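You operate a simulated robot arm through the tools that you are given. There is no shell and no other tool. Be economical: measure what you need, move in short steps, check, and stop when the job is done.

The job below is to be done with a simulated robot arm. You get a single attempt, and the scene is never put back.

JOB
Warm the sealer to 190 C, seal the waiting pouch, then switch off.
Fine: seal only while the lamp is green; the sealed pouch goes into the green-rimmed basket; the knob stays at 190.
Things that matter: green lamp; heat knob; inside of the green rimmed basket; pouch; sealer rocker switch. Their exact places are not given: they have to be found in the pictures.

It is judged by the outcome, as a careful person would: the job done as asked, and still so three seconds after it is handed in. It fails if anything else is knocked over, pushed out of place, dropped, spilled or broken. Lids that push on must go on centred and level and be pressed home; caps that screw on are set level and turned clockwise until they are tight.

ROBOT AND FRAMES
A 7-joint arm with a two-finger parallel gripper on a trunk, on a base that drives. Base frame: it is fixed to the floor where the robot stands at the start and does not move with it; the origin is under the middle of the robot, x ahead of it, y to its left, z up. Units: cm, degrees, N and s.
With the tool pointing down near the work surface it reaches from about 20 to 74 cm from the robot's upright axis, wherever it stands. Its first joint turns from -166.0 to 166.0 degrees. Places, roughly: green lamp [60, -10, 90]; heat knob [60, -10, 100]; inside of the green rimmed basket [80, 80, 100]; sealer rocker switch [70, -10, 100]. Payload 1.57 kg.
Tool frame: the origin (TCP) lies between the finger pads and is the grasp point; the fingertips stand 3 cm ahead of it; z points along the fingers, y is the line along which they close. The gripper opens to 11 cm. The fingers are 2.4 cm wide and 1.2 cm thick; the gripper's body (4.8 by 11.2 cm) begins 7.8 cm behind the TCP.
Orientation is told as [roll, pitch, yaw] about the base's x, y, z axes, in that order, counted from this pose: with the fingers straight down and closing along the base's y, the tool's x points along the base's -x, its y along +y and its z along -z.

CONTROLS
- The arm moves only by the tool arm_command. Its argument "commands" is a list of rows, each a list of 7 numbers: the shift along the base's x, y, z in units of 50 mm (1.0 is 50 mm), then the turn, a rotation vector about the base's x, y, z in units of 4 degrees (1.0 is 4 degrees), then the opening, from 0 (shut) to 1 (fully open). In form: [[x, y, z, wx, wy, wz, fingers], ...]. A call has 1 to 10 rows; each row shifts and turns the commanded pose from where the row before left it. A call with a number of a shift or a turn outside -1 to 1 is refused whole. Each row takes 0.2 s and may step no farther than 5 cm and 8.6 degrees from the row before; otherwise, or with a gripper value out of range, the whole call is refused. Where a pose cannot be reached the arm comes as near as it can. A force on the tool above 90 N (or 10 N above the force at the start of the call, whichever is more), or a blocked arm, ends the call early, and 0.2 s more pass. Each finger travels about 4.5 cm/s and halts on what it meets, pressing with about 43 N; the grip force reading is that of the motor and also rises with nothing between the fingers. The clock runs only during rows and for 0.2 s after the last one: add rows that do not move to give the fingers time. The reply holds the time, the measured pose of the TCP, the force on the tool along the base axes, the opening and the grip force, in the units named above and with some noise, with the torque about the TCP (base axes, N m) and any sound that the robot's microphone picked up.
- Cameras (640 x 400 px; columns grow to the right, rows downward): "scene" is now at [2.29, 15.49, 159.34]; the picture's right is [-0.00, -1.00, 0.00], its down [-0.66, 0.00, -0.75] and it looks along [0.75, -0.00, -0.66] (base axes); focal length 258 px, centre (320, 200). "wrist" rides on the gripper at [7, 1.6, -14.1] in the tool frame; the picture's right is [-0.23, 0.97, 0.00], its down [-0.86, -0.20, -0.48] and it looks along [-0.47, -0.11, 0.88] (tool axes); focal length 222 px, centre (320, 200).
- camera(camera): a new picture of that camera. The clock stands still meanwhile.
- raise_lower(by): slides the trunk up (or, below 0, down) by that many cm; the arm and the scene camera ride with it, the base frame stays. It gives what a move gives, with no picture.
- drive_base(legs): drives the robot by 1 to 6 legs, each [ahead, turn to the left] in cm and degrees, along the robot's own axes; the way and the turn of a leg run together, so that a leg with both is an arc; at most 150 cm and 180 degrees a leg. The arm and the cameras ride along, it lands a little off, and it stops where it bumps. It gives what a move gives.
- turn_head(pan, tilt): turns the head with the scene camera to pan (to the left, within 155 degrees either way) and tilt (down, from -29 to 69), counted from straight ahead of the robot. It gives what a move gives.
- measure_at(camera, pixels): for up to 12 pixels [column, row] of the newest picture of that camera ("zoom" is the newest enlarged one), the place [x, y, z] in the base frame of the surface seen there, good to about 0.2 cm. The clock stands still meanwhile.
- close_up(camera, box): a new picture of the part [left, top, right, bottom] of that camera's present view, enlarged. The clock stands still meanwhile.
- finish_job(): hands the job in; it is judged then, once.

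Keep the steps short. Do not move on a guess: measure, check each grasp and each placing, and mend mistakes. In all there are 80 turns and 48 pictures (those below and enlarged ones count). Leave the gripper open and the arm clear of the work at the hand-in unless told otherwise, and finish with a single line.

The tools are called after "Emit:" as a command line: name --pt "numbers of a row" for each row, then --argument value for the rest, lists and objects as JSON in quotes. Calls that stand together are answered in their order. arm_command: Moves the arm, as the interface text tells. Its arguments: {"type":"object","properties":{"commands":{"type":"array","items":{"type":"array","items":{"type":"number"}}}},"required":["commands"]} The other tools are called the same way: raise_lower (by) slides the trunk up or down; drive_base (legs) drives the base; turn_head (pan, tilt) turns the head that bears the scene camera; camera (camera) takes a picture; measure_at (camera, pixels) gives the place of the surface under pixels of a picture; close_up (camera, box) takes an enlarged picture of a part of a camera's view; finish_job () hands the job in.

At the start:

```text
time_s: 0.0
position: [48.07, -2.59, 135.23]
ee_rot: [0.0, -0.1, 0.0]
contact_force: [0.4, -0.7, 0.3]
torque: [0.03, 0.03, 0.02]
opening: 11.0
grip_force: 0.1
trunk travel left (down, up): [-52.5, 6.5]
robot x, y, heading: [-0.04, 0.32, -0.1]
head pan, tilt: [-0.1, 41.4]
```

scene: 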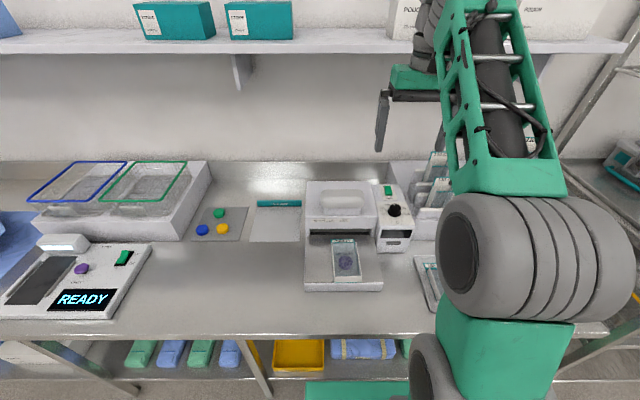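
wrist: 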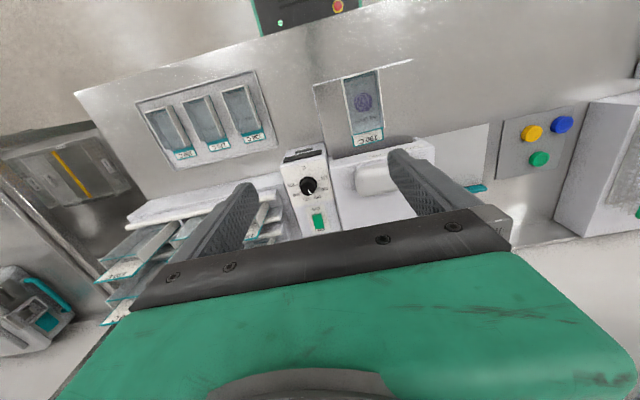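

I see the sealer with a pouch in the centre, and a control box to its right. I'll take enlarged views of it.

Emit:
close_up --camera "scene" --box '[290, 170, 450, 300]'

Emit:
close_up --camera "wrist" --box '[260, 130, 400, 240]'

Emit:
measure_at --camera "scene" --pixels '[[394, 210], [388, 190], [345, 262], [345, 245], [340, 195], [340, 285], [340, 235], [345, 279], [145, 185], [148, 165], [394, 235], [260, 270]]'

```text
3.08 times, centred on (370, 235) of scene
```

zoom: 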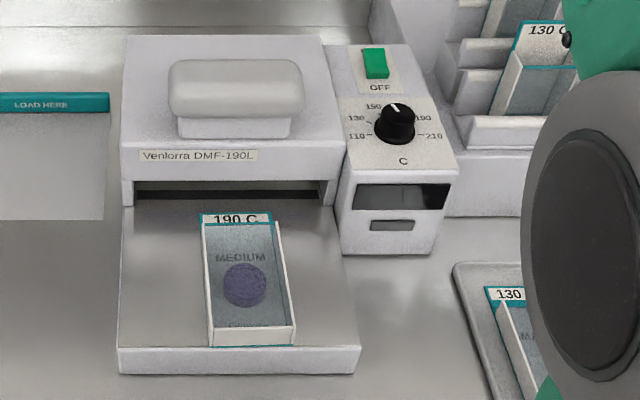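

```text
3.64 times, centred on (330, 185) of wrist
```

zoom: 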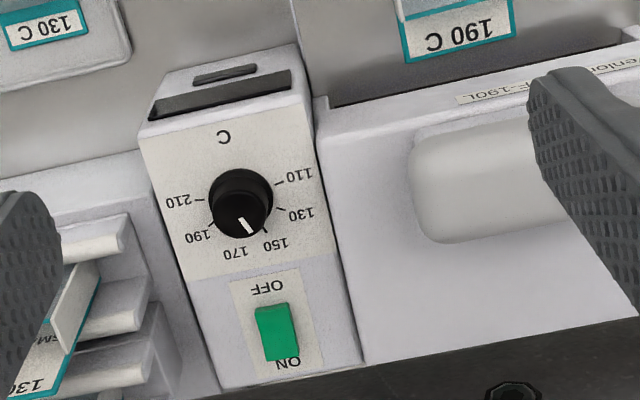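

```text
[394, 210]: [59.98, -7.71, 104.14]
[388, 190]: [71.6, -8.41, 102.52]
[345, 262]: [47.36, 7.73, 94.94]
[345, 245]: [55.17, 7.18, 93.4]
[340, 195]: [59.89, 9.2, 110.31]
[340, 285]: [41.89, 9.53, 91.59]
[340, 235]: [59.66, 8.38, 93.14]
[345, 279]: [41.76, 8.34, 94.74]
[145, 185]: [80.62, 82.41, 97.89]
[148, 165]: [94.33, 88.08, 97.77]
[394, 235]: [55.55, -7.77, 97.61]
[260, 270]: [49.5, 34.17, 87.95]
```

Knob pointer sits around 150–170; the rocker has OFF near and ON far; the panel lies on the front face. I'll measure the table edge and details in the current zoom (wrist).

Emit:
measure_at --camera "zoom" --pixels '[[240, 190], [248, 228], [290, 174], [285, 210], [270, 235], [238, 243], [207, 232], [205, 202], [270, 315], [282, 350], [220, 100], [460, 190]]'

Emit:
measure_at --camera "scene" --pixels '[[260, 325], [260, 334], [260, 340], [385, 333], [346, 242], [333, 278], [357, 275], [332, 241], [354, 241], [320, 200], [362, 200], [340, 210]]'

```text
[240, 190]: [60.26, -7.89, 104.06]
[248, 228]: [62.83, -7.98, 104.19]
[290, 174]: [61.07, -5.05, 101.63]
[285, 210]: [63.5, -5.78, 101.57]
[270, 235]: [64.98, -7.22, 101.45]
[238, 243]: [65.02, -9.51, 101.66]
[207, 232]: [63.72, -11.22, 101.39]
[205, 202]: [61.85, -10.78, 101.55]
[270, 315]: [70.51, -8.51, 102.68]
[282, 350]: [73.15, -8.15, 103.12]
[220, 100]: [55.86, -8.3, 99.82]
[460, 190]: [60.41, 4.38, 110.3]
```

```text
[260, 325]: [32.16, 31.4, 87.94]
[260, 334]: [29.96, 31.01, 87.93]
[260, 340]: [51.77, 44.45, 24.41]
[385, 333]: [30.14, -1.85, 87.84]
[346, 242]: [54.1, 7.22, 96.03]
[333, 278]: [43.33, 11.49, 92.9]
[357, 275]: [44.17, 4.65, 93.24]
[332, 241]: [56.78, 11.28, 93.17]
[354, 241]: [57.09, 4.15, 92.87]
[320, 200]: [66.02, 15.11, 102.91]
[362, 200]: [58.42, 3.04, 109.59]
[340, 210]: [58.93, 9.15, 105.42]
```

Table front edge is at x≈30. I'll bring the wrist camera closer over the control box to read the knob and rocker.

Emit:
arm_command --pt "0.3 -0.21 -0.85 0 0 0 1" --pt "0.3 -0.21 -0.85 0 0 0 1" --pt "0.3 -0.21 -0.85 0 0 0 1" --pt "0.3 -0.21 -0.85 0 0 0 1" --pt "0 0 0 0 0 0 1"

Emit:
camera --camera "wrist"

Emit:
camera --camera "scene"

```text
time_s: 1.2
position: [54.12, -6.72, 118.32]
ee_rot: [0.0, 0.0, 0.0]
contact_force: [-0.3, 0.6, 1.7]
torque: [-0.01, 0.02, -0.02]
opening: 10.98
grip_force: 0.1
trunk travel left (down, up): [-52.5, 6.5]
robot x, y, heading: [-0.06, 0.08, 0.0]
head pan, tilt: [-0.1, 41.4]
```

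```text
43 pictures are left
```

wrist: 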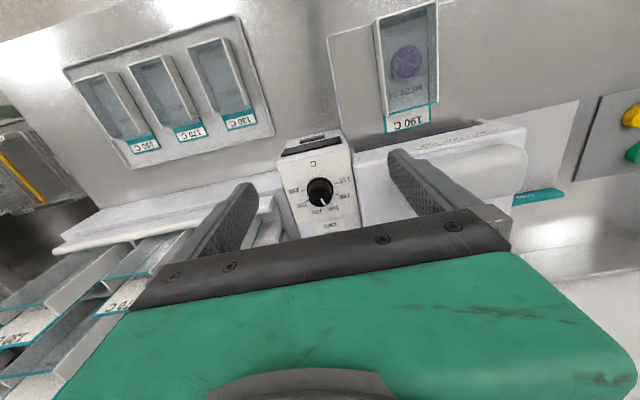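

```text
42 pictures are left
```

scene: 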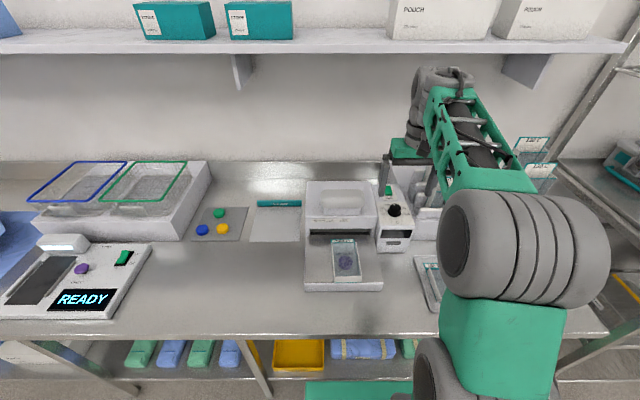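

Now enlarging the knob at (320,190) in the wrist view.

Emit:
close_up --camera "wrist" --box '[272, 160, 368, 220]'

Emit:
measure_at --camera "zoom" --pixels '[[320, 200], [260, 190], [380, 190], [320, 150], [320, 250], [300, 220], [340, 220]]'

```text
6.67 times, centred on (320, 190) of wrist
```

zoom: 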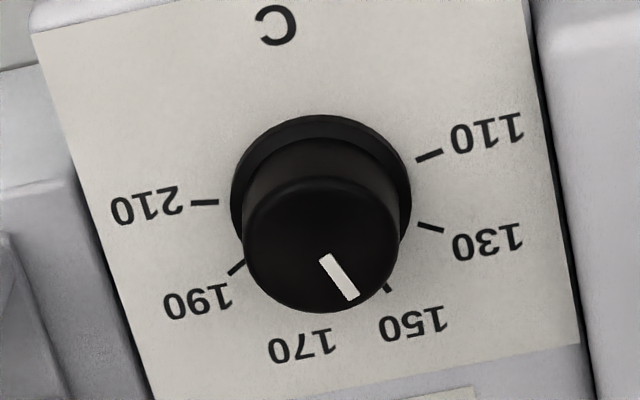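

```text
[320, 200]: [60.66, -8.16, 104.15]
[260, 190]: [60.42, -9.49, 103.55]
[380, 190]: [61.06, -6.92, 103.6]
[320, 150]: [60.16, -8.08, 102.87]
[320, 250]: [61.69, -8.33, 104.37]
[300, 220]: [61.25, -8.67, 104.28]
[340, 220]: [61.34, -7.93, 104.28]
```

Measuring the tick marks and the pointer ends to compute angles.

Emit:
measure_at --camera "zoom" --pixels '[[418, 160], [440, 151], [420, 223], [442, 231], [386, 283], [391, 291], [243, 262], [230, 273], [217, 202], [193, 203], [327, 258], [352, 296]]'

Emit:
measure_at --camera "zoom" --pixels '[[322, 182], [322, 307], [247, 240], [396, 240], [234, 190], [410, 190], [322, 118]]'

```text
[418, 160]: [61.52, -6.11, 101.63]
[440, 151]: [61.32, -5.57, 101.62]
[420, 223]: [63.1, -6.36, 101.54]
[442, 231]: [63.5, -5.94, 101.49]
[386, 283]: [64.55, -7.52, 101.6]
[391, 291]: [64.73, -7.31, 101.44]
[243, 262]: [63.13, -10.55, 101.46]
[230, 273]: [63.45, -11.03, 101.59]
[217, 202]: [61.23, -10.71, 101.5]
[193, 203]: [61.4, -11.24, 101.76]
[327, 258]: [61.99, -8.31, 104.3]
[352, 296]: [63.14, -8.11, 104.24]
```

```text
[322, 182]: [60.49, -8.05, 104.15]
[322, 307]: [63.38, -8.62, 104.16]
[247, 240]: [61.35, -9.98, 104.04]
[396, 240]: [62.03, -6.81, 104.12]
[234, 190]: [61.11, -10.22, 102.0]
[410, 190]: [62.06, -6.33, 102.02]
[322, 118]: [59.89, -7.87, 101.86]
```

Knob centre ≈ (61.8, −8.4), top z 104.2. Pointer reads ≈154 and needs about 71° clockwise to reach 190. I'll check neighbouring heights for clearance.

Emit:
measure_at --camera "wrist" --pixels '[[100, 280], [130, 225], [268, 203], [230, 235], [120, 305], [375, 175], [470, 180], [350, 205], [250, 230], [275, 215]]'

Emit:
measure_at --camera "scene" --pixels '[[535, 145], [545, 175], [425, 195], [425, 225], [432, 165], [340, 185], [312, 190], [372, 188], [322, 195], [358, 195], [340, 190]]'

```text
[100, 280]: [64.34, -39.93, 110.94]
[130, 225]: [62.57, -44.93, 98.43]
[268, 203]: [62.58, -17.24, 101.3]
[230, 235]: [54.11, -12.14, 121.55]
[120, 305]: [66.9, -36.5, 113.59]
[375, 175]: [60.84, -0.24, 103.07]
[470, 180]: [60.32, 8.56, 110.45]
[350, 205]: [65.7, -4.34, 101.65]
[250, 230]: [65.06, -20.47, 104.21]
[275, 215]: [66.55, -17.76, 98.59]
```

```text
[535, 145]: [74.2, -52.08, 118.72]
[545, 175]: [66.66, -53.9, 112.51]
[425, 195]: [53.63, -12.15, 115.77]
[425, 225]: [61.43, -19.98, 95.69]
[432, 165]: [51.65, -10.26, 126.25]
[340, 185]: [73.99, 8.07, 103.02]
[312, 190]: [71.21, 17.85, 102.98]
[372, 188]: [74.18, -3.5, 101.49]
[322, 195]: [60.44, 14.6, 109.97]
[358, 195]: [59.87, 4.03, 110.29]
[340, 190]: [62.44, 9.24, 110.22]
```

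Clearances are fine. Moving above the knob, pre-rotating +36° with the gripper opened to about 5 cm.

Emit:
arm_command --pt "0.2 -0.04 0 0 0 1 0.45" --pt "0.2 -0.04 0 0 0 1 0.45" --pt "0.2 -0.04 0 0 0 1 0.45" --pt "0.2 -0.04 -0.21 0 0 1 0.45" --pt "0.2 -0.04 -0.21 0 0 1 0.45" --pt "0.2 -0.04 -0.21 0 0 1 0.45" --pt "0.2 -0.04 -0.21 0 0 1 0.45" --pt "0.136 -0.052 -0.21 0 0 1 0.45" --pt "0 0 -0.21 0 0 1 0.45" --pt "0 0 0 0 0 0 0.45"

Emit:
camera --camera "wrist"

Emit:
close_up --camera "scene" --box '[360, 150, 456, 260]'

```text
time_s: 3.4
position: [61.75, -8.34, 111.98]
ee_rot: [0.0, 0.0, 36.0]
contact_force: [0.4, -0.1, 0.7]
torque: [0.04, 0.04, -0.05]
opening: 4.96
grip_force: 0.0
trunk travel left (down, up): [-52.5, 6.5]
robot x, y, heading: [0.06, 0.07, 0.2]
head pan, tilt: [-0.1, 41.4]
```

```text
40 pictures are left
```

wrist: 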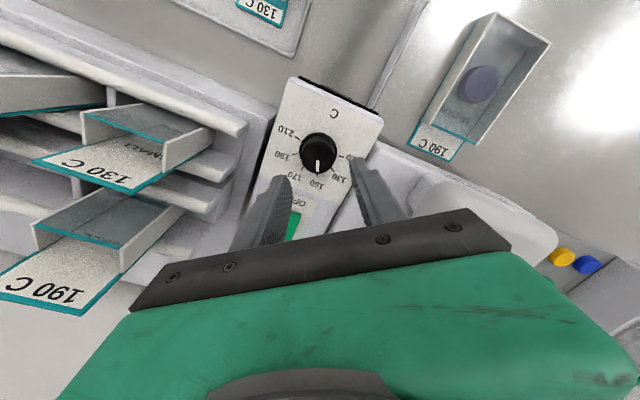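

```text
3.64 times, centred on (408, 205) of scene
```

zoom: 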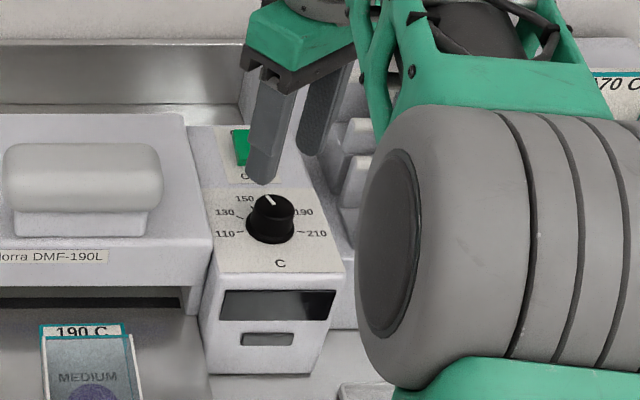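

Descending straight so the fingertips straddle the knob, then closing on it.

Emit:
arm_command --pt "0.01 -0.01 -0.45 0 0 0 0.45" --pt "0 0 -0.45 0 0 0 0.45" --pt "0 0 -0.38 0 0 0 0.45" --pt "0 0 0 0 0 0 0.45" --pt "0 0 0 0 0 0 0.25" --pt "0 0 0 0 0 0 0.25" --pt "0 0 0 0 0 0 0.25"

Emit:
camera --camera "wrist"

```text
time_s: 5.0
position: [61.96, -8.45, 105.61]
ee_rot: [0.1, 0.1, 35.9]
contact_force: [1.5, -2.2, -0.2]
torque: [-0.01, -0.31, 0.04]
opening: 3.83
grip_force: 33.4
trunk travel left (down, up): [-52.5, 6.5]
robot x, y, heading: [-0.38, -0.36, -0.1]
head pan, tilt: [-0.1, 41.4]
```

```text
38 pictures are left
```

wrist: 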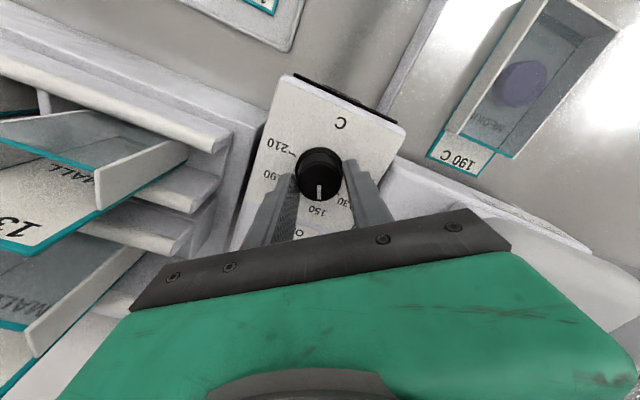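

The knob is gripped (3.8 cm, 33 N). Turning clockwise 40° first, holding grip.

Emit:
arm_command --pt "0 0 0 0 0 -1 0.25" --pt "0 0 0 0 0 -1 0.25" --pt "0 0 0 0 0 -1 0.25" --pt "0 0 0 0 0 -1 0.25" --pt "0 0 0 0 0 -1 0.25" --pt "0 0 0 0 0 -1 0.25" --pt "0 0 0 0 0 -1 0.25" --pt "0 0 0 0 0 -1 0.25" --pt "0 0 0 0 0 -1 0.25" --pt "0 0 0 0 0 -1 0.25"

Emit:
close_up --camera "wrist" --box '[240, 100, 400, 240]'

```text
time_s: 7.2
position: [61.95, -8.5, 105.6]
ee_rot: [0.0, -0.2, -4.1]
contact_force: [9.1, -11.7, 7.9]
torque: [-0.43, -0.13, 0.04]
opening: 3.8
grip_force: 44.0
trunk travel left (down, up): [-52.5, 6.5]
robot x, y, heading: [0.04, -0.07, 0.1]
head pan, tilt: [-0.1, 41.4]
```

```text
2.86 times, centred on (320, 170) of wrist
```

zoom: 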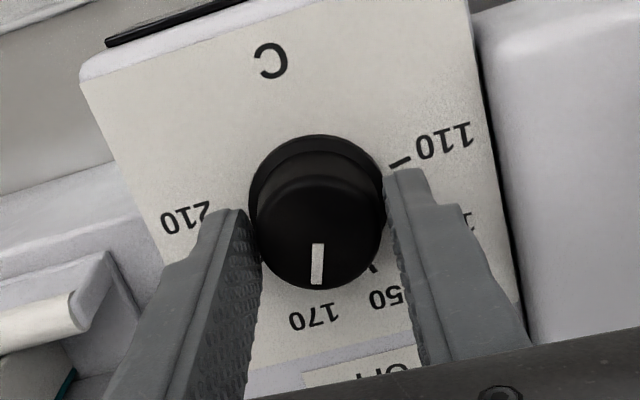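

The knob follows. Measuring the pointer and centre.

Emit:
measure_at --camera "zoom" --pixels '[[319, 246], [316, 281], [319, 180], [317, 287], [265, 230], [380, 215]]'

```text
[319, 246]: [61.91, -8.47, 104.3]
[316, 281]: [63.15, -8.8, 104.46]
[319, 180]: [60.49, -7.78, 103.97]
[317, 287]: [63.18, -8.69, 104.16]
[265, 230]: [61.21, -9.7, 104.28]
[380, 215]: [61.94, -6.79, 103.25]
```

Comparing pointer direction with the tick directions in the images, the knob started at 150 and is now at 170 (θ≈21°). Another 40° clockwise should bring it to 190.

Emit:
arm_command --pt "0 0 0 0 0 -1 0.25" --pt "0 0 0 0 0 -1 0.25" --pt "0 0 0 0 0 -1 0.25" --pt "0 0 0 0 0 -1 0.25" --pt "0 0 0 0 0 -1 0.25" --pt "0 0 0 0 0 -1 0.25" --pt "0 0 0 0 0 -1 0.25" --pt "0 0 0 0 0 -1 0.25" --pt "0 0 0 0 0 -1 0.25" --pt "0 0 0 0 0 -1 0.25"

Emit:
close_up --camera "wrist" --box '[240, 100, 400, 240]'

```text
time_s: 9.4
position: [61.83, -8.63, 105.58]
ee_rot: [0.0, 0.0, -44.2]
contact_force: [14.5, -16.4, 16.8]
torque: [-0.74, -0.73, -0.03]
opening: 3.8
grip_force: 43.4
trunk travel left (down, up): [-52.5, 6.5]
robot x, y, heading: [-0.08, 0.29, 0.0]
head pan, tilt: [-0.1, 41.4]
```

```text
2.86 times, centred on (320, 170) of wrist
```

zoom: 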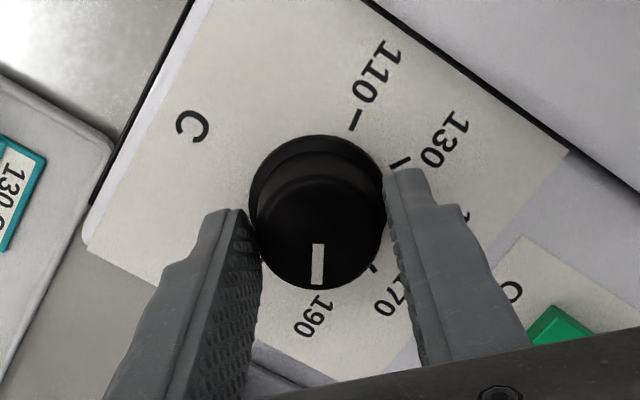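

The pointer now faces 190. Releasing, rising, and turning back to yaw 0 for a check.

Emit:
arm_command --pt "0 0 0 0 0 0 0.45" --pt "0 0 0 0 0 0 0.45" --pt "0 0 0.6 0 0 0 0.45" --pt "0 0 1 0 0 0 0.45" --pt "0 0 0.8 0 0 0 0.45" --pt "0 0 0 0 0 0 0.45"

Emit:
arm_command --pt "-0.12 0 0 0 0 1.0 0" --pt "-0.12 0 0 0 0 1.0 0" --pt "-0.12 0 0 0 0 1.0 0" --pt "-0.12 0 0 0 0 1.0 0" --pt "-0.12 0 0 0 0 1.0 0" --pt "0 0 0 0 0 1.0 0" --pt "0 0 0 0 0 1.0 0" --pt "0 0 0 0 0 1.0 0" --pt "0 0 0 0 0 1.0 0" --pt "0 0 0 0 0 1.0 0"

Emit:
arm_command --pt "0 0 0 0 0 1.0 0" --pt "0 0 0 0 0 0 0"

Emit:
close_up --camera "wrist" --box '[260, 140, 420, 240]'

Emit:
close_up --camera "scene" --box '[360, 170, 424, 260]'

```text
time_s: 10.8
position: [61.77, -8.5, 117.85]
ee_rot: [0.0, -0.1, -44.0]
contact_force: [-0.7, -0.3, -0.2]
torque: [0.02, 0.01, 0.03]
opening: 4.96
grip_force: 0.1
trunk travel left (down, up): [-52.5, 6.5]
robot x, y, heading: [-0.0, 0.32, -0.1]
head pan, tilt: [-0.1, 41.4]
```

```text
time_s: 13.0
position: [58.98, -8.43, 117.45]
ee_rot: [0.0, 0.0, -3.9]
contact_force: [0.1, -0.3, 0.2]
torque: [0.02, -0.01, 0.02]
opening: 0.0
grip_force: 21.7
trunk travel left (down, up): [-52.5, 6.5]
robot x, y, heading: [0.24, 0.39, 0.1]
head pan, tilt: [-0.1, 41.4]
```

```text
time_s: 13.6
position: [58.94, -8.27, 117.5]
ee_rot: [-0.1, 0.1, 0.0]
contact_force: [0.2, 0.4, 0.2]
torque: [0.03, -0.01, -0.02]
opening: 0.0
grip_force: 21.5
trunk travel left (down, up): [-52.5, 6.5]
robot x, y, heading: [-0.13, -0.12, -0.0]
head pan, tilt: [-0.1, 41.4]
```

```text
4.00 times, centred on (340, 190) of wrist
```

zoom: 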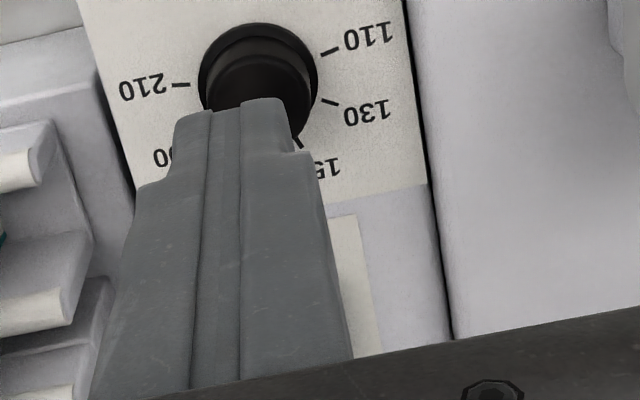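

```text
4.44 times, centred on (392, 215) of scene
```

zoom: 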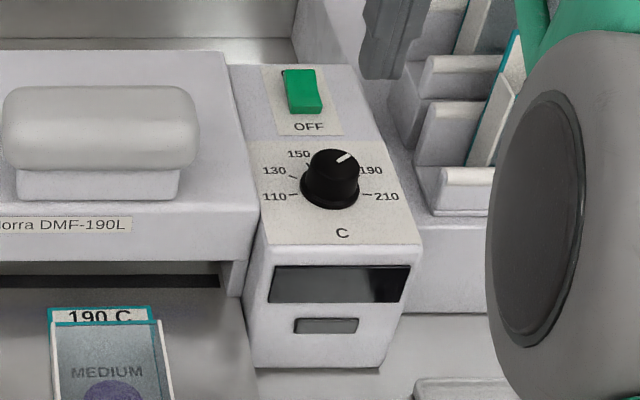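

The scene view shows the pointer toward 190. Now measuring the rocker ends: far end (297,75), near end (308,105).

Emit:
measure_at --camera "zoom" --pixels '[[299, 73], [301, 80], [304, 95], [306, 108], [286, 92], [320, 90], [340, 155], [350, 155], [335, 163], [335, 175], [340, 285], [326, 326]]'

```text
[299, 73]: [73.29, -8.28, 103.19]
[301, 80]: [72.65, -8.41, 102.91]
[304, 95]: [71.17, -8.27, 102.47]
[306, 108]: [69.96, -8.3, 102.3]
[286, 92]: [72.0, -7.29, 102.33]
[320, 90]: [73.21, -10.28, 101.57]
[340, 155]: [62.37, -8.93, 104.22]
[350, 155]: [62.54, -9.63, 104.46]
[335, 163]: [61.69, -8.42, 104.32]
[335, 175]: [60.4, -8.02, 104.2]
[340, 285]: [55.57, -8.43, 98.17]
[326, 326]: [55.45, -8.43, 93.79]
```

Rocker's ON (far) end is up at x≈73.3, z 103.2 – close to my reach limit. I'll drive ahead 6 cm for margin (the hand is clear at z 117).

Emit:
arm_command --pt "0 0 0.8 0 0 0 0" --pt "0 0 0 0 0 0 0"

Emit:
drive_base --legs '[[6, 0]]'

```text
time_s: 14.2
position: [58.99, -8.5, 121.46]
ee_rot: [-0.1, 0.1, 0.0]
contact_force: [-0.2, -0.6, 1.0]
torque: [-0.01, -0.01, 0.02]
opening: 0.0
grip_force: 21.6
trunk travel left (down, up): [-52.5, 6.5]
robot x, y, heading: [0.0, -0.3, 0.0]
head pan, tilt: [-0.1, 41.4]
```

```text
time_s: 15.2
position: [65.08, -8.3, 121.4]
ee_rot: [0.0, 0.0, 0.0]
contact_force: [-0.1, 0.2, -0.2]
torque: [0.02, 0.01, -0.01]
opening: 0.0
grip_force: 21.4
trunk travel left (down, up): [-52.5, 6.5]
robot x, y, heading: [6.05, 0.23, -0.4]
head pan, tilt: [-0.1, 41.4]
```

Moving above the rocker's far end, tips at about z 106.5.

Emit:
arm_command --pt "0.55 0 0 0 0 0 0" --pt "0.55 0 -0.6 0 0 0 0" --pt "0.56 0 -0.6 0 0 0 0" --pt "0 0 -0.6 0 0 0 0" --pt "0 0 -0.5 0 0 0 0" --pt "0 0 0 0 0 0 0"

Emit:
close_up --camera "scene" --box '[340, 160, 440, 260]'

```text
time_s: 16.6
position: [73.54, -8.33, 109.84]
ee_rot: [-0.1, 0.0, 0.2]
contact_force: [0.4, -0.1, 0.1]
torque: [-0.01, -0.04, 0.01]
opening: 0.0
grip_force: 21.6
trunk travel left (down, up): [-52.5, 6.5]
robot x, y, heading: [6.42, -0.11, -0.1]
head pan, tilt: [-0.1, 41.4]
```

```text
4.00 times, centred on (390, 210) of scene
```

zoom: 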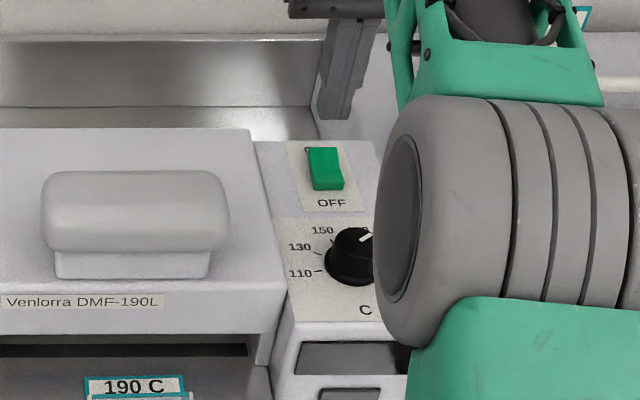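

The finger is above the ON end. Pressing down in small steps to tip z≈102.4, then back up.

Emit:
arm_command --pt "-0.04 0 -0.5 0 0 0 0" --pt "0 0 -0.2 0 0 0 0" --pt "0 0 -0.1 0 0 0 0" --pt "0 0 -0.1 0 0 0 0" --pt "0 0 0 0 0 0 0"

Emit:
close_up --camera "scene" --box '[340, 160, 440, 260]'

```text
time_s: 17.8
position: [73.33, -8.28, 106.04]
ee_rot: [-0.1, -0.5, 0.1]
contact_force: [6.5, -2.0, 32.3]
torque: [-0.03, 0.14, 0.07]
opening: 0.03
grip_force: 21.3
trunk travel left (down, up): [-52.5, 6.5]
robot x, y, heading: [5.59, -0.18, 0.1]
head pan, tilt: [-0.1, 41.4]
```

```text
4.00 times, centred on (390, 210) of scene
```

zoom: 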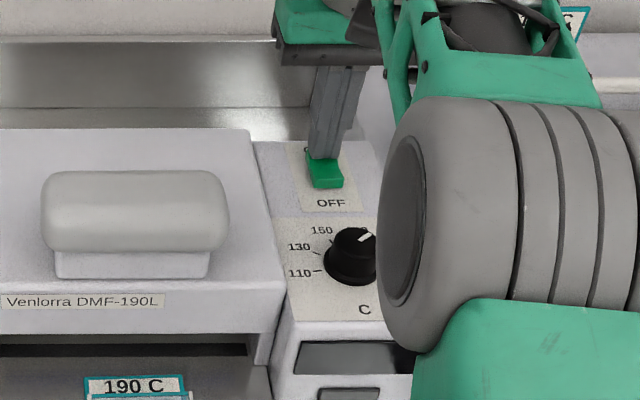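

Contact with 32 N but no click yet; pressing a little further.

Emit:
arm_command --pt "0 0 -0.1 0 0 0 0" --pt "0 0 -0.1 0 0 0 0" --pt "0 0 -0.06 0 0 0 0" --pt "0 0 0 0 0 0 0"

Emit:
close_up --camera "scene" --box '[340, 160, 440, 260]'

```text
time_s: 18.8
position: [73.33, -8.34, 105.8]
ee_rot: [-0.3, -2.0, 0.1]
contact_force: [8.4, -1.6, 75.9]
torque: [-0.09, 0.57, -0.03]
opening: 0.0
grip_force: 21.1
trunk travel left (down, up): [-52.5, 6.5]
robot x, y, heading: [6.1, 0.18, -0.4]
head pan, tilt: [-0.1, 41.4]
```

```text
4.00 times, centred on (390, 210) of scene
```

zoom: 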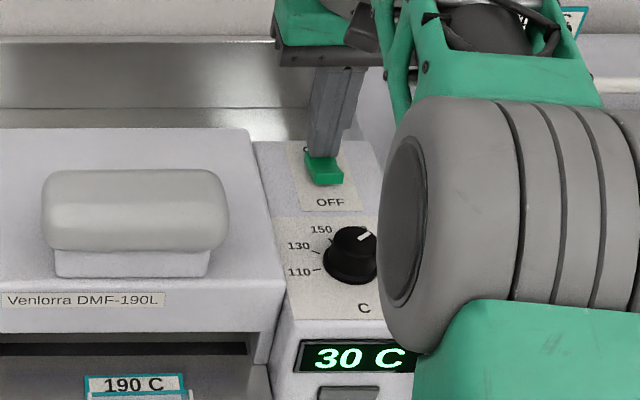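

The sealer is on and shows 30 C. Lifting off and retreating.

Emit:
arm_command --pt "0 0 1 0 0 0 0" --pt "0 0 1 0 0 0 0" --pt "0 0 1 0 0 0 0" --pt "-1 0.5 0 0 0 0 0" --pt "-1 1 0 0 0 0 0" --pt "-1 1 0 0 0 0 0.3" --pt "-1 1 0 0 0 0 0.6" --pt "-0.5 1 0 0 0 0 0.6" --pt "0 0.8 0 0 0 0 0.6" --pt "0 0 0 0 0 0 0.6"

Emit:
camera --camera "scene"

Emit:
close_up --camera "scene" --box '[290, 180, 430, 300]'

```text
refused: row 4 steps farther than a row can; nothing moved
```

```text
30 pictures are left
```

scene: 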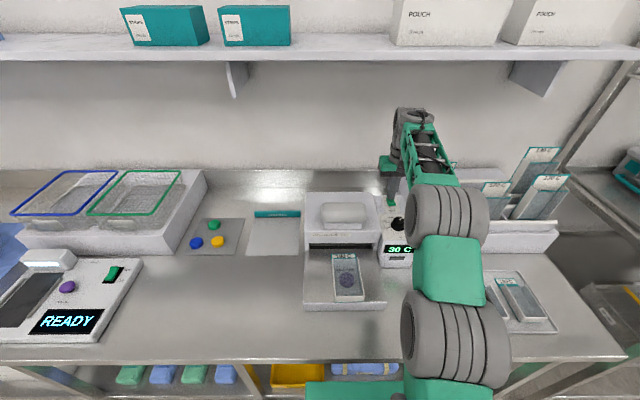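

```text
3.33 times, centred on (360, 240) of scene
```

zoom: 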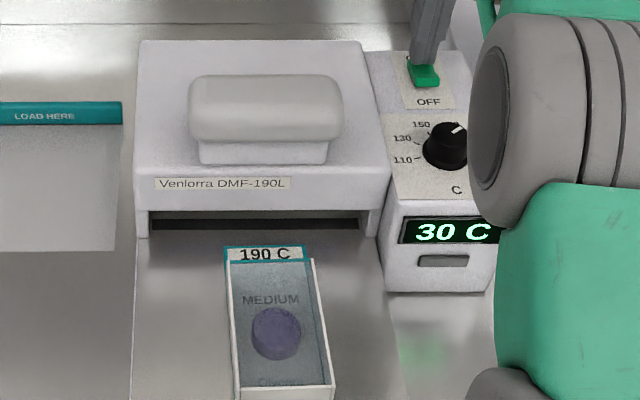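

The move was refused (step too long). Repeating with shorter rows.

Emit:
arm_command --pt "0 0 1 0 0 0 0" --pt "0 0 1 0 0 0 0" --pt "0 0 1 0 0 0 0" --pt "-0.8 0 0 0 0 0 0" --pt "-0.8 0.5 0 0 0 0 0" --pt "-0.8 0.5 0 0 0 0 0.3" --pt "-0.8 0.5 0 0 0 0 0.6" --pt "-0.7 0.6 0 0 0 0 0.6" --pt "-0.5 0.7 0 0 0 0 0.6" --pt "0 0.5 0 0 0 0 0.6"

Emit:
close_up --camera "scene" --box '[290, 180, 450, 310]'

Emit:
camera --camera "wrist"

```text
time_s: 21.0
position: [50.47, 8.05, 118.8]
ee_rot: [0.0, 0.1, 0.1]
contact_force: [0.0, 0.4, -0.2]
torque: [-0.03, 0.05, -0.02]
opening: 6.6
grip_force: 0.1
out of reach, approached as far as the arm can: row 3
trunk travel left (down, up): [-52.5, 6.5]
robot x, y, heading: [6.15, -0.02, -0.1]
head pan, tilt: [-0.1, 41.4]
```

```text
3.08 times, centred on (370, 245) of scene
```

zoom: 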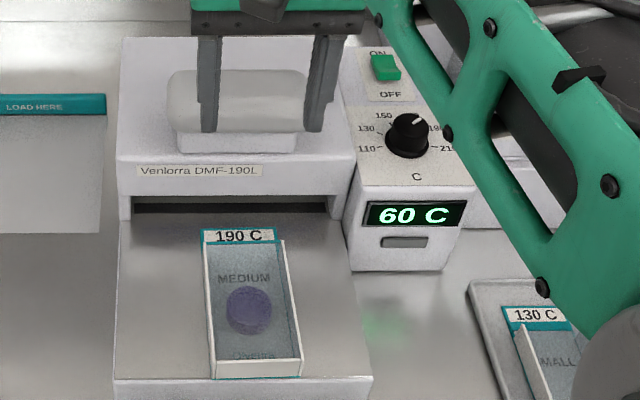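

```text
27 pictures are left
```

wrist: 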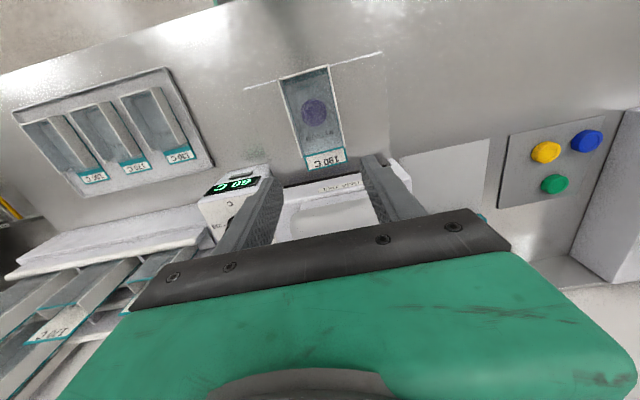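

The display climbs (60 C). Measuring the pouch and mouth geometry in the zoom.

Emit:
close_up --camera "scene" --box '[310, 220, 390, 310]'

Emit:
measure_at --camera "zoom" --pixels '[[320, 70], [330, 75], [330, 100], [330, 130], [330, 190], [330, 250], [330, 350], [265, 350], [420, 200], [200, 100], [200, 60], [230, 240]]'

```text
4.44 times, centred on (350, 265) of scene
```

zoom: 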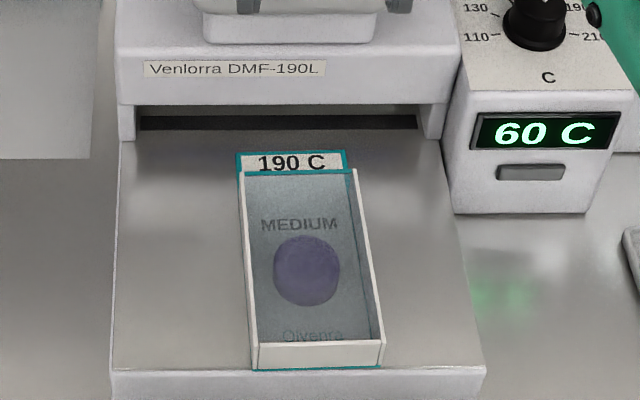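

```text
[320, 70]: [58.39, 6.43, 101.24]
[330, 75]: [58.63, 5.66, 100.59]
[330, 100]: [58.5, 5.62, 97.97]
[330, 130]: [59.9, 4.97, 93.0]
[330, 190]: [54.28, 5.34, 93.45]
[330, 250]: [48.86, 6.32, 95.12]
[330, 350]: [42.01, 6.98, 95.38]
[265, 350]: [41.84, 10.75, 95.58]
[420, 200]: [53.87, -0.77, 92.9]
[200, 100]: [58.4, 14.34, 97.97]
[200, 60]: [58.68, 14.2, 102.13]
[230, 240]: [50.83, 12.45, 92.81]
```

More measurements on the pouch outline and slot.

Emit:
measure_at --camera "zoom" --pixels '[[238, 154], [344, 154], [290, 165], [243, 175], [354, 172], [290, 185], [257, 340], [380, 340], [265, 365], [376, 365], [290, 122], [290, 112]]'

Emit:
measure_at --camera "wrist" --pixels '[[283, 83], [330, 70], [307, 157], [343, 152], [310, 167], [345, 162], [314, 110], [285, 182], [360, 165], [325, 172], [325, 145]]'

Emit:
close_up --camera "wrist" --box '[240, 50, 400, 190]'

```text
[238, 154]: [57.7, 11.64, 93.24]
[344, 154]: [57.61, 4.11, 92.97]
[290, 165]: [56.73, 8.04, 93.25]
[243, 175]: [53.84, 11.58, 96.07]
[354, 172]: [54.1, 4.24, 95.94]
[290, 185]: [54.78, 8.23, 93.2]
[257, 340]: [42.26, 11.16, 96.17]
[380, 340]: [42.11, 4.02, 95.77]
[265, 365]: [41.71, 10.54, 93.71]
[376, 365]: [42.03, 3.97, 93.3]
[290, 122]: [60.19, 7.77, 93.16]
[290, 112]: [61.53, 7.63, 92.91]
```

```text
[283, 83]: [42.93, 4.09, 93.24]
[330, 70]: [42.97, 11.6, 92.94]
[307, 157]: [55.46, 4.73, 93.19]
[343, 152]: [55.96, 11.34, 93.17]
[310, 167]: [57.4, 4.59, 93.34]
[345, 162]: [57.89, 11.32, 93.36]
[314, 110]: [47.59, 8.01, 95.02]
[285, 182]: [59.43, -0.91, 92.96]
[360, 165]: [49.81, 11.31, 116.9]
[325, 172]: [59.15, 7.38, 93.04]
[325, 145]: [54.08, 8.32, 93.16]
```

```text
2.86 times, centred on (320, 120) of wrist
```

zoom: 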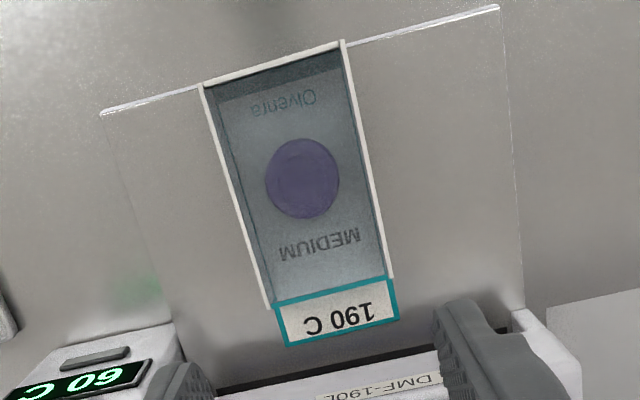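

Pouch: body x 42–54, y 4.0–11.6, z 93–96; its flap reaches x 57.7, and the sealing bar lies at x ≈60–61.4 under the jaw. I need to slide it ≈4.2 cm inward. Lining up the gripper above the pouch with 9.2 cm opening.

Emit:
arm_command --pt "-0.4 -0.02 -0.7 0 0 0 0.84" --pt "-0.4 -0.02 -0.7 0 0 0 0.84" --pt "0 0 -0.8 0 0 0 0.84" --pt "0 0 -0.8 0 0 0 0.84" --pt "0 0 -0.2 0 0 0 0.84" --pt "0 0 0 0 0 0 0.84"

Emit:
close_up --camera "scene" --box '[290, 180, 430, 310]'

Emit:
close_up --camera "wrist" --box '[160, 80, 480, 280]'

```text
time_s: 22.4
position: [46.83, 7.94, 102.91]
ee_rot: [-0.1, 0.0, 0.1]
contact_force: [-0.3, 0.1, -1.2]
torque: [0.02, -0.02, 0.01]
opening: 9.24
grip_force: 0.0
trunk travel left (down, up): [-52.5, 6.5]
robot x, y, heading: [6.05, -0.22, -0.2]
head pan, tilt: [-0.1, 41.4]
```

```text
3.08 times, centred on (360, 245) of scene
```

zoom: 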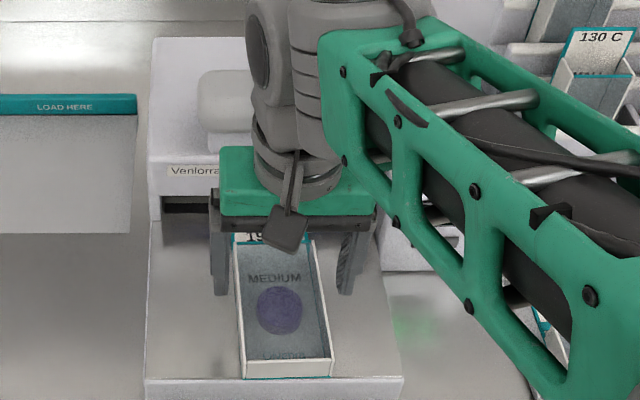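

```text
2.00 times, centred on (320, 180) of wrist
```

zoom: 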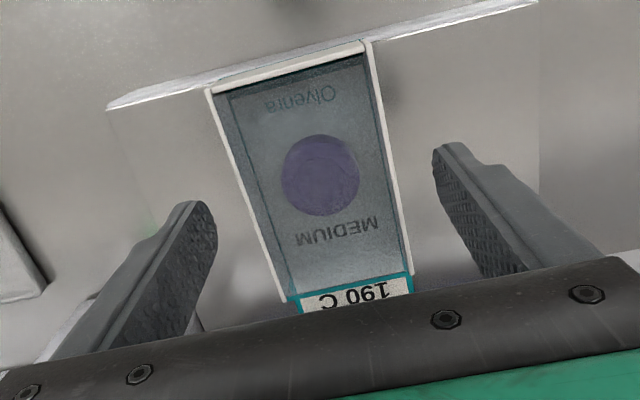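

The fingers straddle the pouch evenly. Descending to tip z≈93.9 and closing gently.

Emit:
arm_command --pt "0 -0.02 -0.4 0 0 0 0.84" --pt "0 0 -0.4 0 0 0 0.84" --pt "0 0 -0.38 0 0 0 0.84" --pt "0 0 0 0 0 0 0.84" --pt "0 0 0 0 0 0 0.72" --pt "0 0 0 0 0 0 0.66" --pt "0 0 0 0 0 0 0.64" --pt "0 0 0 0 0 0 0.64"

Emit:
close_up --camera "wrist" --box '[160, 80, 480, 280]'

```text
time_s: 24.2
position: [46.62, 8.06, 97.01]
ee_rot: [0.0, -0.1, 0.1]
contact_force: [-0.2, -0.5, 0.1]
torque: [0.0, 0.0, -0.04]
opening: 7.7
grip_force: 39.4
trunk travel left (down, up): [-52.5, 6.5]
robot x, y, heading: [5.98, -0.01, -0.3]
head pan, tilt: [-0.1, 41.4]
```

```text
2.00 times, centred on (320, 180) of wrist
```

zoom: 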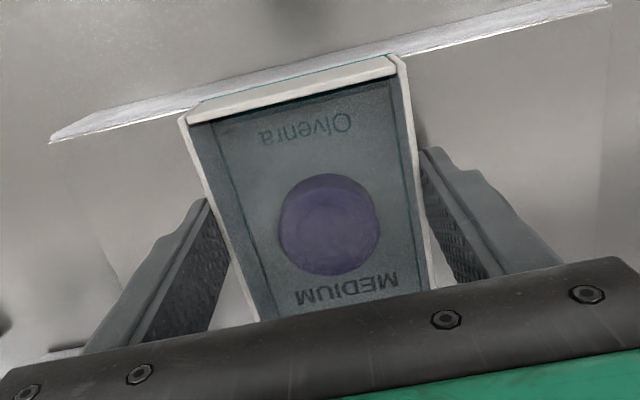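

Gripped at 7.7 cm. Sliding it +4.2 cm toward the jaw, watching the force.

Emit:
arm_command --pt "0.21 -0.01 0 0 0 0 0.64" --pt "0.21 -0.01 0 0 0 0 0.64" --pt "0.21 -0.01 0 0 0 0 0.64" --pt "0.21 -0.01 0 0 0 0 0.64" --pt "0 0 0 0 0 0 0.64"

Emit:
close_up --camera "scene" --box '[290, 200, 430, 310]'

```text
time_s: 25.4
position: [50.9, 7.62, 97.02]
ee_rot: [0.1, -0.1, 0.1]
contact_force: [0.6, 0.1, 2.7]
torque: [0.04, 0.11, 0.0]
opening: 7.67
grip_force: 43.5
trunk travel left (down, up): [-52.5, 6.5]
robot x, y, heading: [5.72, -0.36, -0.0]
head pan, tilt: [-0.1, 41.4]
```

```text
3.64 times, centred on (360, 255) of scene
```

zoom: 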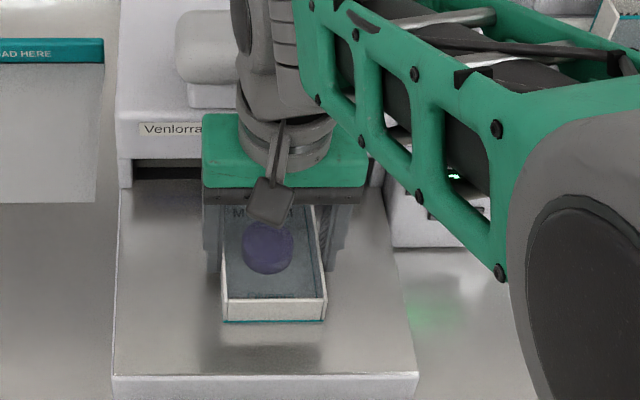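

Pouch moved. Opening, rising and viewing the position and display.

Emit:
arm_command --pt "0 0 0 0 0 0 0.8" --pt "0 0 0 0 0 0 0.84" --pt "0 0 0.4 0 0 0 0.84" --pt "0 0 0.8 0 0 0 0.84" --pt "-0.2 0 0.9 0 0 0 0.84" --pt "-0.2 0 0.9 0 0 0 0.5" --pt "0 0 0.9 0 0 0 0.2" --pt "0 0 0.6 0 0 0 0" --pt "0 0 0 0 0 0 0"

Emit:
close_up --camera "scene" --box '[290, 180, 430, 300]'

Emit:
measure_at --camera "zoom" --pixels '[[270, 210], [270, 217], [230, 225], [310, 225], [245, 310], [330, 305], [270, 100], [290, 240]]'

```text
time_s: 27.4
position: [48.53, 7.57, 119.31]
ee_rot: [0.0, -0.1, 0.1]
contact_force: [0.4, 0.0, 0.7]
torque: [-0.02, 0.04, -0.02]
opening: 0.83
grip_force: 0.1
trunk travel left (down, up): [-52.5, 6.5]
robot x, y, heading: [6.25, -0.03, -0.1]
head pan, tilt: [-0.1, 41.4]
```

```text
3.33 times, centred on (360, 240) of scene
```

zoom: 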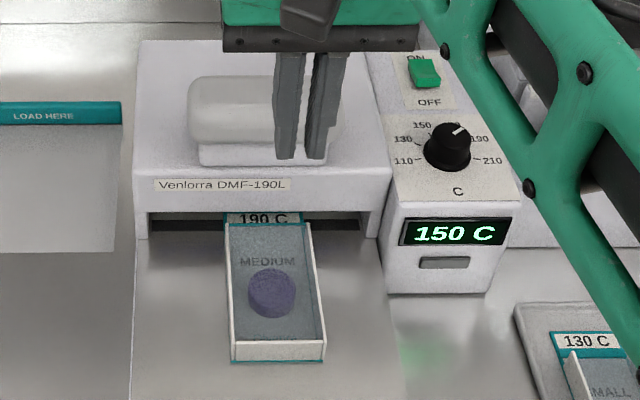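

```text
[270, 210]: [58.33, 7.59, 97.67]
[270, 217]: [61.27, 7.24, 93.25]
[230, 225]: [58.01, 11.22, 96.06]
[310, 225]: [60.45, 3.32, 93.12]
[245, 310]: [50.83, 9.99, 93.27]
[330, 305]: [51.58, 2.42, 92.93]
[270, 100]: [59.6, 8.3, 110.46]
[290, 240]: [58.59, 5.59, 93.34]
```

Flap is under the jaw; display 150 C, lamp still dark. Moving above the handle and waiting.

Emit:
arm_command --pt "0.6 0.1 0 0 0 0 0" --pt "0.6 0.1 0 0 0 0 0" --pt "0.6 0.1 0 0 0 0 0" --pt "0.62 0.03 0 0 0 0 0" --pt "0 0 -0.4 0 0 0 0" --pt "0 0 -0.4 0 0 0 0" --pt "0 0 0 0 0 0 0" --pt "0 0 0 0 0 0 0" --pt "0 0 0 0 0 0 0" --pt "0 0 0 0 0 0 0"

Emit:
close_up --camera "scene" --box '[290, 160, 430, 280]'

```text
time_s: 29.6
position: [60.91, 9.23, 115.44]
ee_rot: [0.1, 0.0, 0.1]
contact_force: [0.3, 0.3, 0.2]
torque: [0.01, 0.0, 0.0]
opening: 0.0
grip_force: 21.1
trunk travel left (down, up): [-52.5, 6.5]
robot x, y, heading: [5.87, -0.02, 0.1]
head pan, tilt: [-0.1, 41.4]
```

```text
3.33 times, centred on (360, 220) of scene
```

zoom: 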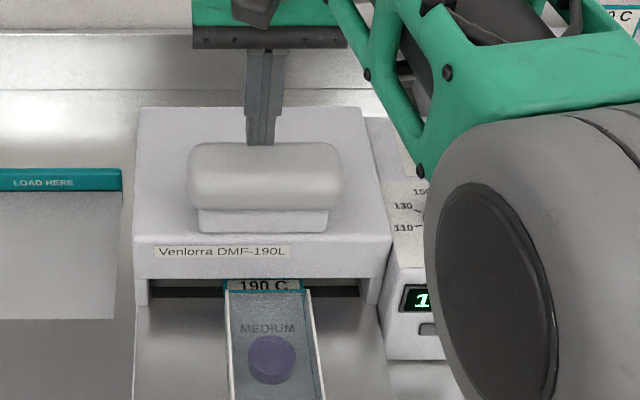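

Waiting a bit longer; lamp edge is visible at about (428,328) in this zoom. Also measuring the handle extents.

Emit:
measure_at --camera "zoom" --pixels '[[230, 146], [230, 155], [230, 170], [230, 185], [230, 205], [192, 175], [338, 175]]'

Emit:
arm_command --pt "0 0 0 0 0 0 0" --pt "0 0 0 0 0 0 0" --pt "0 0 0 0 0 0 0" --pt "0 0 0 0 0 0 0" --pt "0 0 0 0 0 0 0" --pt "0 0 0 0 0 0 0" --pt "0 0 0 0 0 0 0" --pt "0 0 0 0 0 0 0"

Emit:
close_up --camera "scene" --box '[330, 220, 410, 280]'

```text
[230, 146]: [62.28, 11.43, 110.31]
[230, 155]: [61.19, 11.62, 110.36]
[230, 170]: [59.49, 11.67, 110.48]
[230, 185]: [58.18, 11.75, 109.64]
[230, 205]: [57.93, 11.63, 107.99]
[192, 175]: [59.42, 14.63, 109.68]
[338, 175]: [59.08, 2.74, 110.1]
```

```text
time_s: 31.4
position: [60.83, 9.28, 115.4]
ee_rot: [0.0, 0.1, 0.0]
contact_force: [0.2, 0.2, 0.2]
torque: [0.01, 0.01, -0.01]
opening: 0.02
grip_force: 21.7
trunk travel left (down, up): [-52.5, 6.5]
robot x, y, heading: [5.74, 0.08, -0.1]
head pan, tilt: [-0.1, 41.4]
```

```text
6.67 times, centred on (370, 250) of scene
```

zoom: 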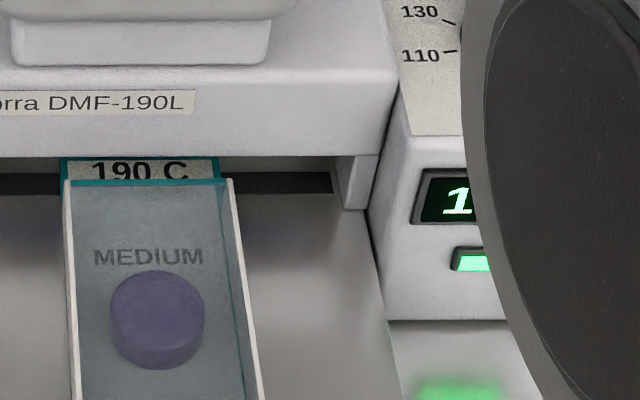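

The lamp is green. Pressing the handle down at its centre (60.3, 8.9).

Emit:
arm_command --pt "-0.1 -0.07 -0.3 0 0 0 0" --pt "0 0 -0.15 0 0 0 0" --pt "0 0 -0.15 0 0 0 0" --pt "0 0 -0.15 0 0 0 0" --pt "0 0 -0.15 0 0 0 0" --pt "0 0 0 0 0 0 0"

Emit:
close_up --camera "scene" --box '[310, 180, 410, 280]'

```text
time_s: 32.8
position: [60.38, 9.02, 110.96]
ee_rot: [0.0, 0.0, 0.0]
contact_force: [3.0, -1.9, 7.8]
torque: [0.0, -0.03, -0.05]
opening: 0.0
grip_force: 21.4
trunk travel left (down, up): [-52.5, 6.5]
robot x, y, heading: [6.3, -0.2, -0.4]
head pan, tilt: [-0.1, 41.4]
```

```text
4.00 times, centred on (360, 230) of scene
```

zoom: 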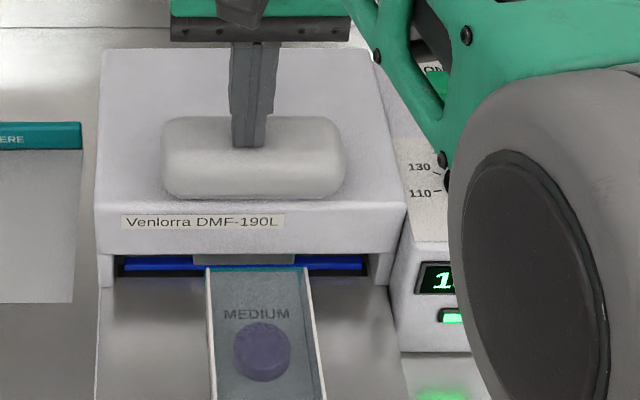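

The handle goes down and the blue jaw bar is lowering (8 N); lamp still green. Pressing on.

Emit:
arm_command --pt "0 0 -0.1 0 0 0 0" --pt "0 0 -0.1 0 0 0 0" --pt "0 0 -0.1 0 0 0 0" --pt "0 0 -0.08 0 0 0 0" --pt "0 0 0 0 0 0 0"

Emit:
close_up --camera "scene" --box '[310, 180, 410, 280]'

```text
time_s: 34.0
position: [60.33, 9.02, 110.5]
ee_rot: [0.2, -1.6, 0.1]
contact_force: [-6.6, -3.4, 84.6]
torque: [-0.15, 1.1, 0.19]
opening: 0.01
grip_force: 21.4
trunk travel left (down, up): [-52.5, 6.5]
robot x, y, heading: [6.1, 0.0, -0.3]
head pan, tilt: [-0.1, 41.4]
```

```text
4.00 times, centred on (360, 230) of scene
```

zoom: 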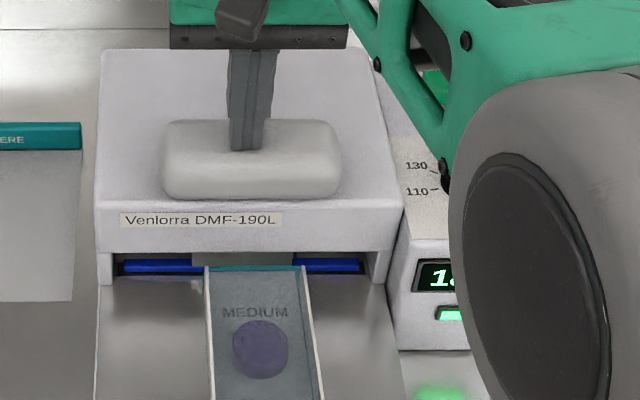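

Fully pressed (85 N), lamp green. Holding about 2 s with slightly less force, listening for a sound.

Emit:
arm_command --pt "0 0 0.06 0 0 0 0" --pt "0 0 0 0 0 0 0" --pt "0 0 0 0 0 0 0" --pt "0 0 0 0 0 0 0" --pt "0 0 0 0 0 0 0" --pt "0 0 0 0 0 0 0" --pt "0 0 0 0 0 0 0" --pt "0 0 0 0 0 0 0"

```text
time_s: 35.8
position: [60.46, 9.08, 110.48]
ee_rot: [0.3, -1.4, 0.1]
contact_force: [-4.1, 0.7, 73.5]
torque: [0.01, 0.94, 0.06]
opening: 0.0
grip_force: 21.1
trunk travel left (down, up): [-52.5, 6.5]
robot x, y, heading: [6.06, -0.02, 0.0]
head pan, tilt: [-0.1, 41.4]
```

Held ~3 s. Releasing upward, moving back over the pouch and inspecting.

Emit:
arm_command --pt "0 0 0.3 0 0 0 0" --pt "0 0 0.6 0 0 0 0" --pt "0 0 0.8 0 0 0 0" --pt "-0.6 0 0 0 0 0 0" --pt "-0.9 0 0 0 0 0 0" --pt "-0.6 0 0 0 0 0 0" --pt "0 0 0 0 0 0 0"

Emit:
close_up --camera "scene" --box '[310, 180, 430, 290]'

```text
time_s: 37.4
position: [49.86, 9.06, 117.75]
ee_rot: [0.1, 0.0, 0.1]
contact_force: [0.4, 0.4, 0.0]
torque: [0.01, 0.03, -0.02]
opening: 0.0
grip_force: 21.1
trunk travel left (down, up): [-52.5, 6.5]
robot x, y, heading: [5.73, 0.32, -0.4]
head pan, tilt: [-0.1, 41.4]
```

```text
3.64 times, centred on (370, 235) of scene
```

zoom: 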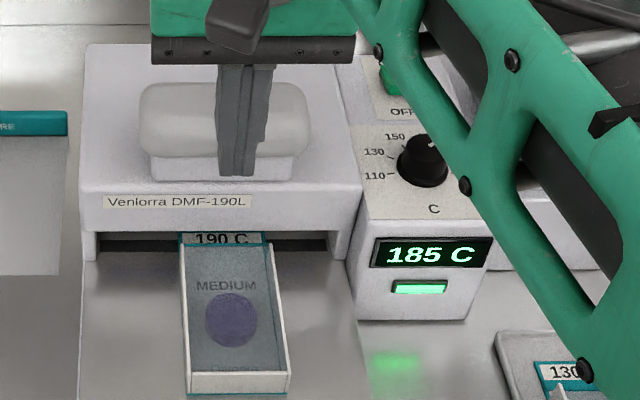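

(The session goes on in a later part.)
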